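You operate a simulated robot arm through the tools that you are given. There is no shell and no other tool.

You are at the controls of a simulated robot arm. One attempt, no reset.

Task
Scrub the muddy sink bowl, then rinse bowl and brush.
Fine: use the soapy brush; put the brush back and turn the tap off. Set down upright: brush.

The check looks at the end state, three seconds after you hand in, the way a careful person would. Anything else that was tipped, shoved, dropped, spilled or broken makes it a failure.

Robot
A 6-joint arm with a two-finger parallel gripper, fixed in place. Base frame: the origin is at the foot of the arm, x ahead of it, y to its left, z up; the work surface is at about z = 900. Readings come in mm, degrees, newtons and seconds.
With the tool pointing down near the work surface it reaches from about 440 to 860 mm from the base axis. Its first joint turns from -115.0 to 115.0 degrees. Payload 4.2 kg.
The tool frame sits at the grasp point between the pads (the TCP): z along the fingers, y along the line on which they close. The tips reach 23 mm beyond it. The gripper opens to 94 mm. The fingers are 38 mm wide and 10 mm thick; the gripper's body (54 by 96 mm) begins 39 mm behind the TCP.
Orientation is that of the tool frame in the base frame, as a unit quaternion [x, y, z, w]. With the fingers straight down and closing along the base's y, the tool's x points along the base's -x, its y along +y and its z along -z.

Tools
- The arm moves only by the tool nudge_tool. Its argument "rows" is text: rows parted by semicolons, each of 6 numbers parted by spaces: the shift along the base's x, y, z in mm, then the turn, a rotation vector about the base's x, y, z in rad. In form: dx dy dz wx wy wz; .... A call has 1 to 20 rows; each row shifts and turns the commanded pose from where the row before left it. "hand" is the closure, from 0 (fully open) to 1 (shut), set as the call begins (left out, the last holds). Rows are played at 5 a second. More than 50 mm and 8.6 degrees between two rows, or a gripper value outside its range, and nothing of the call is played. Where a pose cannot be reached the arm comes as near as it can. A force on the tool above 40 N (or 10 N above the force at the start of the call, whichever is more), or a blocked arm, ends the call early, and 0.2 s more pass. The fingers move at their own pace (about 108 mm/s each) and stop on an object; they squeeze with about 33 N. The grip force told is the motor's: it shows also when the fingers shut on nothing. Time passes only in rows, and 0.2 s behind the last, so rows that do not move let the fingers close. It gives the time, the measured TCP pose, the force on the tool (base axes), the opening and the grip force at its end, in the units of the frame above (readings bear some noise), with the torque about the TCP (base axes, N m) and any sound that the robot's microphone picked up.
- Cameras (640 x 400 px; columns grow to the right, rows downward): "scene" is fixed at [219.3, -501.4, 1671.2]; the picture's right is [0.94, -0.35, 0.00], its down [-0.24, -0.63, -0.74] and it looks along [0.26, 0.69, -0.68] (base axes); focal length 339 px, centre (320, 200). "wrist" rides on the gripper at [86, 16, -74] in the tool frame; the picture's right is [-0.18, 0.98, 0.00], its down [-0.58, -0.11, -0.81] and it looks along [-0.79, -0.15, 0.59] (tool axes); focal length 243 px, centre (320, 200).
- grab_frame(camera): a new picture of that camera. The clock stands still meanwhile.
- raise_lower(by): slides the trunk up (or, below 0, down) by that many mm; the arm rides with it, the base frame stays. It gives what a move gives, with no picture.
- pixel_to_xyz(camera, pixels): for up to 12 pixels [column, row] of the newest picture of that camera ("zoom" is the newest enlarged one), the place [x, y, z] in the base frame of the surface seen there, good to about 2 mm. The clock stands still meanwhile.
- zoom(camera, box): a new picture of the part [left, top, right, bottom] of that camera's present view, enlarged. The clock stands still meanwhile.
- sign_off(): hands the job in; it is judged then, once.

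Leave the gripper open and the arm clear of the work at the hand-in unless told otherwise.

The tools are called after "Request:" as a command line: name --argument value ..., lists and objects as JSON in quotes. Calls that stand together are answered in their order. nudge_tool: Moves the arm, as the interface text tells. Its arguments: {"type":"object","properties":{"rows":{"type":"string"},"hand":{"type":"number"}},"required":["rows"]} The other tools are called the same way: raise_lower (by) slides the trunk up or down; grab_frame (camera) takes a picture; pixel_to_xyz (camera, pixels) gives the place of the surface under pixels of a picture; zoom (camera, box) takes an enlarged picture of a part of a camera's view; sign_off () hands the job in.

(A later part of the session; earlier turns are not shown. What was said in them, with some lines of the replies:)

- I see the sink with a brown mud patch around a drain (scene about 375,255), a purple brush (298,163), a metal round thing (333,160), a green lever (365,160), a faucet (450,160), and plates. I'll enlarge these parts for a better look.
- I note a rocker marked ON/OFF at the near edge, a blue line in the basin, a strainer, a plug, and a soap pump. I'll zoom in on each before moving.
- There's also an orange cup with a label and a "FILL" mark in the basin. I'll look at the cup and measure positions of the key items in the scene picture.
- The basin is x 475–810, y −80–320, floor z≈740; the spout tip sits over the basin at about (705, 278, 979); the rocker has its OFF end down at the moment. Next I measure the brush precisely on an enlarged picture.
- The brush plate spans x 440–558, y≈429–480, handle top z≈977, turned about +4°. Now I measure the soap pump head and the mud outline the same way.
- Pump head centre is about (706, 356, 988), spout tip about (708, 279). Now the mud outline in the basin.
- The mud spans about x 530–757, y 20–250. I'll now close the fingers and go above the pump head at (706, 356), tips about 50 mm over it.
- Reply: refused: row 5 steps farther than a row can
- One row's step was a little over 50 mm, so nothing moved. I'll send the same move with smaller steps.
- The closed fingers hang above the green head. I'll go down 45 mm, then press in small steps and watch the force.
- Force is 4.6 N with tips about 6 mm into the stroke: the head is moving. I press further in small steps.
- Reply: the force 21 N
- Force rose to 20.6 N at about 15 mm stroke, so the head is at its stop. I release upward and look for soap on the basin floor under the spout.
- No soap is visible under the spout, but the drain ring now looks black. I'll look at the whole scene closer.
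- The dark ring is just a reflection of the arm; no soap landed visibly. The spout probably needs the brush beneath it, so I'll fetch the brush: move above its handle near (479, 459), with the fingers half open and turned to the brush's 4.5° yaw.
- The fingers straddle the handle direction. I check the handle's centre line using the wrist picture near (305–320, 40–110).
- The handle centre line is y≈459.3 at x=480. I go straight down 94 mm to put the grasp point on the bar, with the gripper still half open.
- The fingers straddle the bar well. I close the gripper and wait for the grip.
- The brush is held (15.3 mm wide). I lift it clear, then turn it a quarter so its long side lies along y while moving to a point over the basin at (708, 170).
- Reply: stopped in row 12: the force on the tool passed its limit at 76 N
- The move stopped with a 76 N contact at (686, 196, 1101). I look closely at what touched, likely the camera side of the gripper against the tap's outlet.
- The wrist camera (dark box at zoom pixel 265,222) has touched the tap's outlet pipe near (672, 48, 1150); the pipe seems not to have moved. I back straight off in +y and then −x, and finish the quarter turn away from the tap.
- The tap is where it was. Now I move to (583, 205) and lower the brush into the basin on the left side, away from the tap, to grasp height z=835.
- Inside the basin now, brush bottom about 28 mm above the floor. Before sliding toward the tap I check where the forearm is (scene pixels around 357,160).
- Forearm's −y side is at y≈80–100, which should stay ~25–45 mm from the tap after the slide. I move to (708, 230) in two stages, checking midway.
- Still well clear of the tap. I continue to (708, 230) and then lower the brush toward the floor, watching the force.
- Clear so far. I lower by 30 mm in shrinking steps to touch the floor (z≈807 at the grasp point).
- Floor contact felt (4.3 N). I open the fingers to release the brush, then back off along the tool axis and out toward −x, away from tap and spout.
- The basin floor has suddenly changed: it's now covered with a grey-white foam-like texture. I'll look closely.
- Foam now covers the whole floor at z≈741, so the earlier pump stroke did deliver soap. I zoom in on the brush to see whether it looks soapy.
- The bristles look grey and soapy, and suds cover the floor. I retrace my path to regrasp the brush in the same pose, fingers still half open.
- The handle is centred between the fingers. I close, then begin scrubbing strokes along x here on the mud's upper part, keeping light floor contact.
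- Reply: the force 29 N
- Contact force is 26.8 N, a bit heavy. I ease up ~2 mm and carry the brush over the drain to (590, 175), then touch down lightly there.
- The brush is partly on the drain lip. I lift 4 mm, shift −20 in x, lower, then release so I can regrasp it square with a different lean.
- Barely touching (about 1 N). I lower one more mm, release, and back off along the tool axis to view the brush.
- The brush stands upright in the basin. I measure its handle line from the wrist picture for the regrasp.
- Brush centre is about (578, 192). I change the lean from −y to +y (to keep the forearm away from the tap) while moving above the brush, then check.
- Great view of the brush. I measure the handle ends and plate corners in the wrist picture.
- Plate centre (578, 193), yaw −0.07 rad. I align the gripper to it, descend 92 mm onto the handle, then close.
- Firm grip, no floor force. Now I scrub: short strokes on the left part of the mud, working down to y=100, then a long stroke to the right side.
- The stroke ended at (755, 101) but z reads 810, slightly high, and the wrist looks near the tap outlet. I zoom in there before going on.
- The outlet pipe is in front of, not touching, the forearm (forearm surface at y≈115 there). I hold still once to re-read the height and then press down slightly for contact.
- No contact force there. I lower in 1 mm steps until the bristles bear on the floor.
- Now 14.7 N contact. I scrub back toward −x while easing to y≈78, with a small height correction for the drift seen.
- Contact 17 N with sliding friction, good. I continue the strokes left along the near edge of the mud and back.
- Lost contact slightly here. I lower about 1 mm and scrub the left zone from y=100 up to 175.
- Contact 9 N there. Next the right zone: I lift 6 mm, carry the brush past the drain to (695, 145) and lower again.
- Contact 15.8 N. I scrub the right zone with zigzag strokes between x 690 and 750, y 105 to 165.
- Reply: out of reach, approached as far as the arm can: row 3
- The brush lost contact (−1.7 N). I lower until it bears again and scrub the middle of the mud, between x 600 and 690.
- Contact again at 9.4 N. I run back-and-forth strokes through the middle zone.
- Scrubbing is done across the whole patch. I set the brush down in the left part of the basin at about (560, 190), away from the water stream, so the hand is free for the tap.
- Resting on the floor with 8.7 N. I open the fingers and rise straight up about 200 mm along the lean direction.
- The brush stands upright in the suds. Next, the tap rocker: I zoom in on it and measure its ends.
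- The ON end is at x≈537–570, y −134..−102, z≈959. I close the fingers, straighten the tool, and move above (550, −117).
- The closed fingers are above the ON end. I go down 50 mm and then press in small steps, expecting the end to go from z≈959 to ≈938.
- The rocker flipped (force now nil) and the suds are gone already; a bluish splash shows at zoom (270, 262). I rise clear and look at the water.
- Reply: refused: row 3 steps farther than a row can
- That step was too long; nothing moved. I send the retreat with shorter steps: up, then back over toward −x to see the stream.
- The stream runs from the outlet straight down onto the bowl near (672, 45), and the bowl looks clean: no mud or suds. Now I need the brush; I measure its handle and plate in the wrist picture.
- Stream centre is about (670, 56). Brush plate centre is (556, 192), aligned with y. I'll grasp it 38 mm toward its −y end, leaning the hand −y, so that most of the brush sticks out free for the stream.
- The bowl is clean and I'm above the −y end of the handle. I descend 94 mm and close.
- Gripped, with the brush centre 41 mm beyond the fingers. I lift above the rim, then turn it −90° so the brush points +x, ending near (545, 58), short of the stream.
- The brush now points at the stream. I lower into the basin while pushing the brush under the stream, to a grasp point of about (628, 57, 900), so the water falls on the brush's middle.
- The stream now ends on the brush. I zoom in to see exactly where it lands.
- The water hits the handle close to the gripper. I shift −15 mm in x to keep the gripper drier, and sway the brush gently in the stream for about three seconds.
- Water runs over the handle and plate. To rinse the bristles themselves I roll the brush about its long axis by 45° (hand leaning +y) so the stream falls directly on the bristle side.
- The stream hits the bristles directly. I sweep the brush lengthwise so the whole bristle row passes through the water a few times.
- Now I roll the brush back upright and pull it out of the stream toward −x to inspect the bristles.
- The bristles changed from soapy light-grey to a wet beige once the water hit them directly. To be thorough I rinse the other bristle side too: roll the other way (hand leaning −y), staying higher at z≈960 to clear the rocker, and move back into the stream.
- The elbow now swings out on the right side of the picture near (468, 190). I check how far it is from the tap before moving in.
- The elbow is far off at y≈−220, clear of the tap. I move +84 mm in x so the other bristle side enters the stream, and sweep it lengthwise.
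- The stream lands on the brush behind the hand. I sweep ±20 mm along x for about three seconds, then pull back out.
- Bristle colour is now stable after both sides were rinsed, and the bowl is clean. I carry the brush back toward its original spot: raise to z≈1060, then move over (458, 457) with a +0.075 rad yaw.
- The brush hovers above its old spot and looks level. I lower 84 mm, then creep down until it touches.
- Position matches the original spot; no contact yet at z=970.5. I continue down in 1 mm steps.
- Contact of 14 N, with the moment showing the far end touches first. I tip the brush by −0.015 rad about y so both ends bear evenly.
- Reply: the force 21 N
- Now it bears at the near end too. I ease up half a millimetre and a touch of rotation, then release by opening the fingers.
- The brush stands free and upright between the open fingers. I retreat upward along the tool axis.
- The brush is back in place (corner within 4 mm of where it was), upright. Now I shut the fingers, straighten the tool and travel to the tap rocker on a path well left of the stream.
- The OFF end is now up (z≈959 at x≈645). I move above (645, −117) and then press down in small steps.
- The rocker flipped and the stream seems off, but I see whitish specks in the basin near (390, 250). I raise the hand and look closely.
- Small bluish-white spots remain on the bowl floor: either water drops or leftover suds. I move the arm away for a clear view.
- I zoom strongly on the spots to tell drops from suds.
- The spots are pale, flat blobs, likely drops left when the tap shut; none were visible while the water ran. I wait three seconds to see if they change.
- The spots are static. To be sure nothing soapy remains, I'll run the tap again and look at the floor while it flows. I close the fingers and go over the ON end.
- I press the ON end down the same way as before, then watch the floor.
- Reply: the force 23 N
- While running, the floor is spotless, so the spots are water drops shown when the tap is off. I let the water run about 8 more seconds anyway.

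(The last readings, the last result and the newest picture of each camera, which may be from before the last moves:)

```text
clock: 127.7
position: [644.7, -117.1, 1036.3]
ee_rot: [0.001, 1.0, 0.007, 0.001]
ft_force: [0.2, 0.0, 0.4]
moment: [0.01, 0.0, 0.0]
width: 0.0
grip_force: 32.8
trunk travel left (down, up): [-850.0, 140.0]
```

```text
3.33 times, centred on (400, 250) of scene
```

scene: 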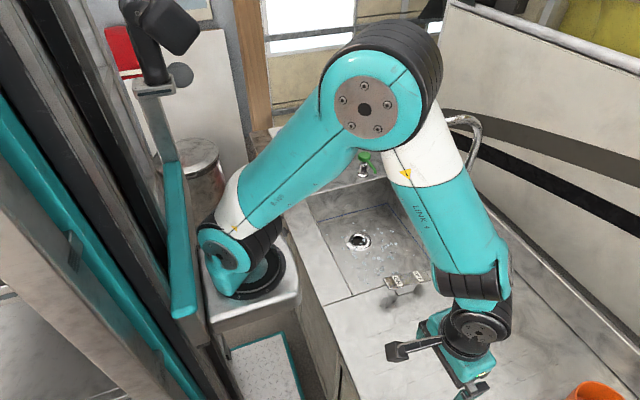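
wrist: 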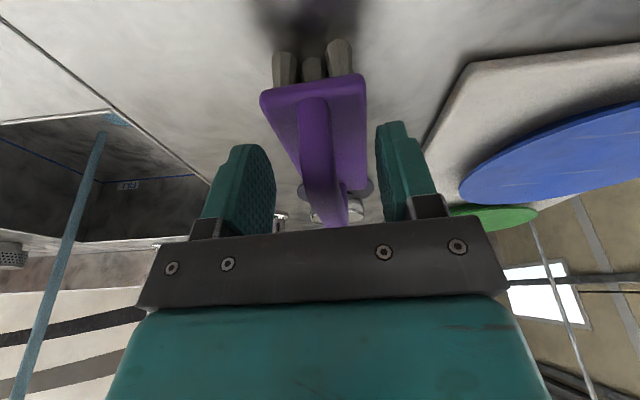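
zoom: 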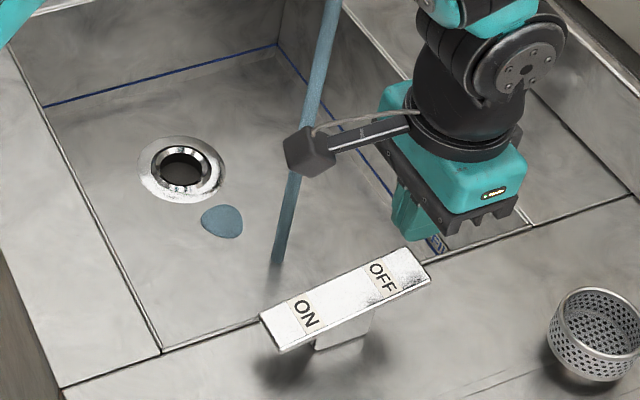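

I'm above the OFF end. I press it down as before, then rise.

Request:
nudge_tool --rows "0 0 -25 0 0 0; 0 0 -25 0 0 0; 0 0 -5 0 0 0; 0 0 -5 0 0 0; 0 0 -5 0 0 0; 0 0 -5 0 0 0" --hand 1

Request:
nudge_tool --rows "0 0 25 0 0 0; 0 0 40 0 0 0; 0 0 40 0 0 0; -30 -30 0 0 0 0; -30 -35 0 0 0 0; -30 -35 0 0 0 0; -30 -35 0 0 0 0; -20 -40 0 0 0 0; 0 -40 0 0 0 0; 0 0 0 0 0 0" --hand 1

Request:
grab_frame --camera "scene"

Request:
zoom --camera "scene" --box '[310, 180, 470, 300]'

```text
clock: 129.1
position: [646.0, -115.5, 968.0]
ee_rot: [0.001, 1.0, 0.006, 0.002]
ft_force: [-2.8, -2.7, 17.2]
moment: [-0.06, 0.38, 0.11]
width: 0.0
grip_force: 33.2
trunk travel left (down, up): [-850.0, 140.0]
```

```text
clock: 131.3
position: [503.9, -331.4, 1070.5]
ee_rot: [0.0, 1.0, 0.006, 0.0]
ft_force: [0.4, -0.6, -0.3]
moment: [0.01, 0.02, 0.02]
width: 0.0
grip_force: 33.8
trunk travel left (down, up): [-850.0, 140.0]
```

```text
taken
```

scene: 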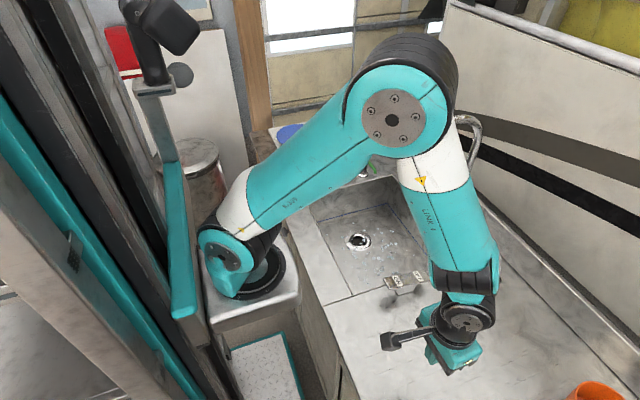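

```text
3.33 times, centred on (390, 240) of scene
```

zoom: 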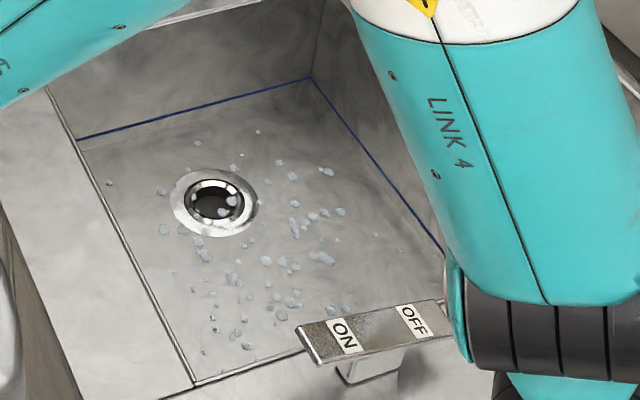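

Identical drop pattern even after more rinsing: simply a wet, clean bowl with the tap off. I raise the arm and return it to the starting pose, opening the gripper, for a last check of everything.

Request:
nudge_tool --rows "0 0 39 0 0 0; 0 0 39 0 0 0; 0 0 39 0 0 0; 1 40 0 0 0 0; 1 40 0 0 0 0; 1 40 0 0 0 0; 1 40 0 0 0 0; 1 40 0 0 0 0; 1 40 0 0 0 0; 1 40 0 0 0 0; 1 40 0 0 0 0; 1 40 0 0 0 0; 1 40 0 0 0 0; 1 40 0 0 0 0; 1 40 0 0 0 0; 0 40 0 0 0 0; 0 40 0 0 0 0; 0 40 0 0 0 0; 0 40 0 0 0 0" --hand 0

Request:
grab_frame --camera "scene"

Request:
zoom --camera "scene" --box '[260, 100, 420, 200]'

Request:
zoom --camera "scene" --box '[320, 170, 520, 310]'

Request:
grab_frame --camera "wrist"

```text
clock: 135.3
position: [517.7, 308.9, 1189.2]
ee_rot: [0.001, 1.0, 0.006, 0.001]
ft_force: [0.2, -0.5, 0.3]
moment: [0.02, -0.02, 0.02]
width: 93.9
grip_force: 0.1
trunk travel left (down, up): [-850.0, 140.0]
```

```text
taken
```

scene: 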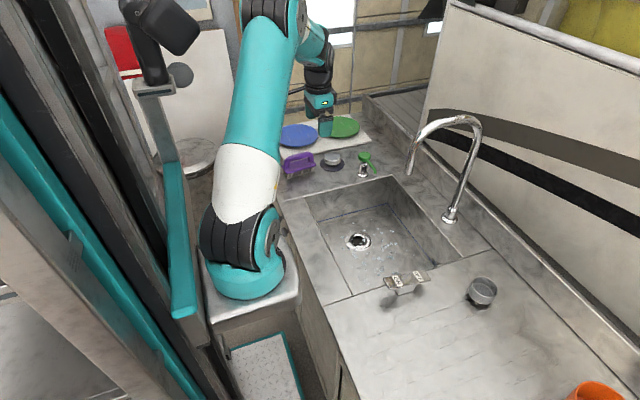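

```text
4.00 times, centred on (340, 150) of scene
```

zoom: 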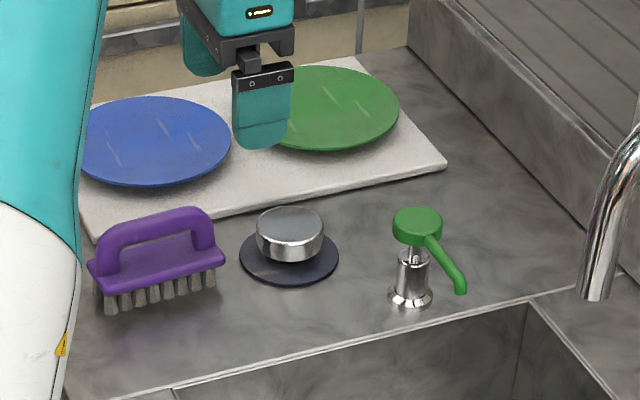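

```text
2.86 times, centred on (420, 240) of scene
```

zoom: 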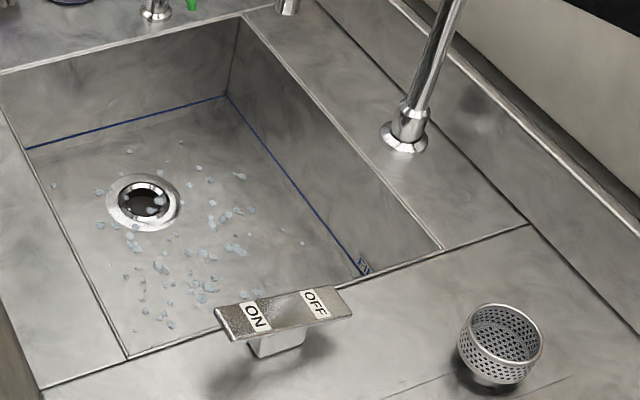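

```text
taken
```

wrist: 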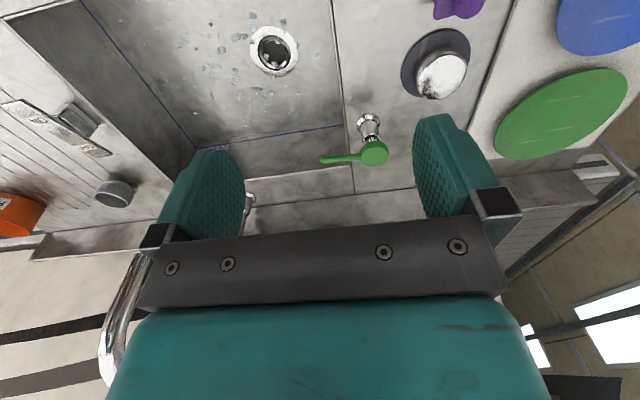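

Everything stands where it began, with the bowl clean and the tap at OFF. I take one last close look at the brush bristles and the rocker.

Request:
zoom --camera "scene" --box '[278, 145, 328, 180]'

Request:
zoom --camera "scene" --box '[375, 255, 455, 305]'

Request:
pixel_to_xyz --camera "zoom" --pixels '[[110, 215], [410, 165], [260, 190]]'

Request:
zoom --camera "wrist" --box '[180, 0, 340, 150]'

```text
11.43 times, centred on (303, 162) of scene
```

zoom: 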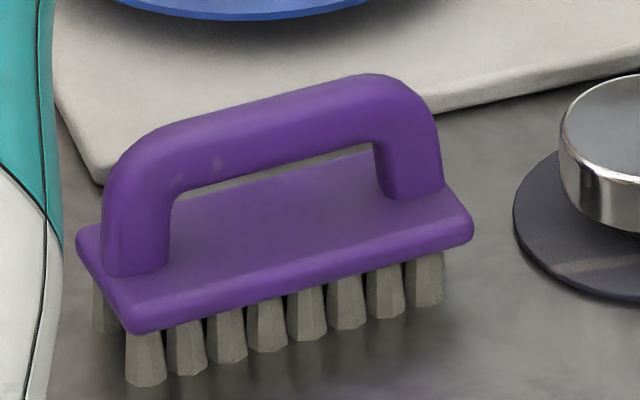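

```text
8.00 times, centred on (415, 280) of scene
```

zoom: 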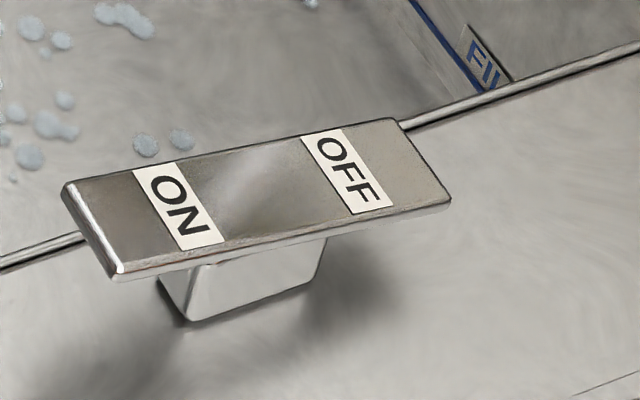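

```text
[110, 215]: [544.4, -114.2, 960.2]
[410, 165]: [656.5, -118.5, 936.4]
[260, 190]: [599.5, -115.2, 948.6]
```

```text
2.67 times, centred on (260, 75) of wrist
```

zoom: 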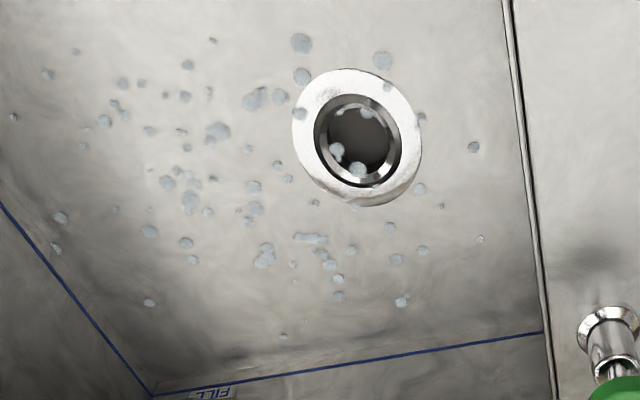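

The brush stands upright in its place with clean, wet bristles. The rocker is at OFF and no water runs. The bowl has no mud or suds, only drops. The gripper is open and the arm is clear, so I hand the job in.

Request:
sign_off

```text
The job is handed in.
```

I've handed the job in: the bowl is scrubbed and rinsed, the brush is rinsed and back upright in its place, and the tap is off. The result of the check hasn't come back to me.

- **Soap and scrub:** I pressed the soap pump once. Suds covered the bowl floor as soon as the brush touched it, and I scrubbed over the whole muddy area.
- **Rinse:** The running tap cleared the mud and suds. I held both sides of the bristles in the stream. Near the end I ran the tap again for about 11 seconds because pale spots had appeared on the floor. They looked the same afterwards and were not there while water ran, so I took them to be water drops.
- **Brush:** It stands within about 5 mm of where it started. The bristles are now grey-beige instead of white. I took that as wet rather than dirty, because the colour changed when the stream hit them directly and did not change with more rinsing.
- **Contact with the tap:** Early on, the wrist camera bumped the tap's outlet pipe at 76 N. I backed off and measured the pipe: it had not moved, and I saw no damage.

Everything else looked as it did at the start. The gripper is open and the arm is back near its starting position.
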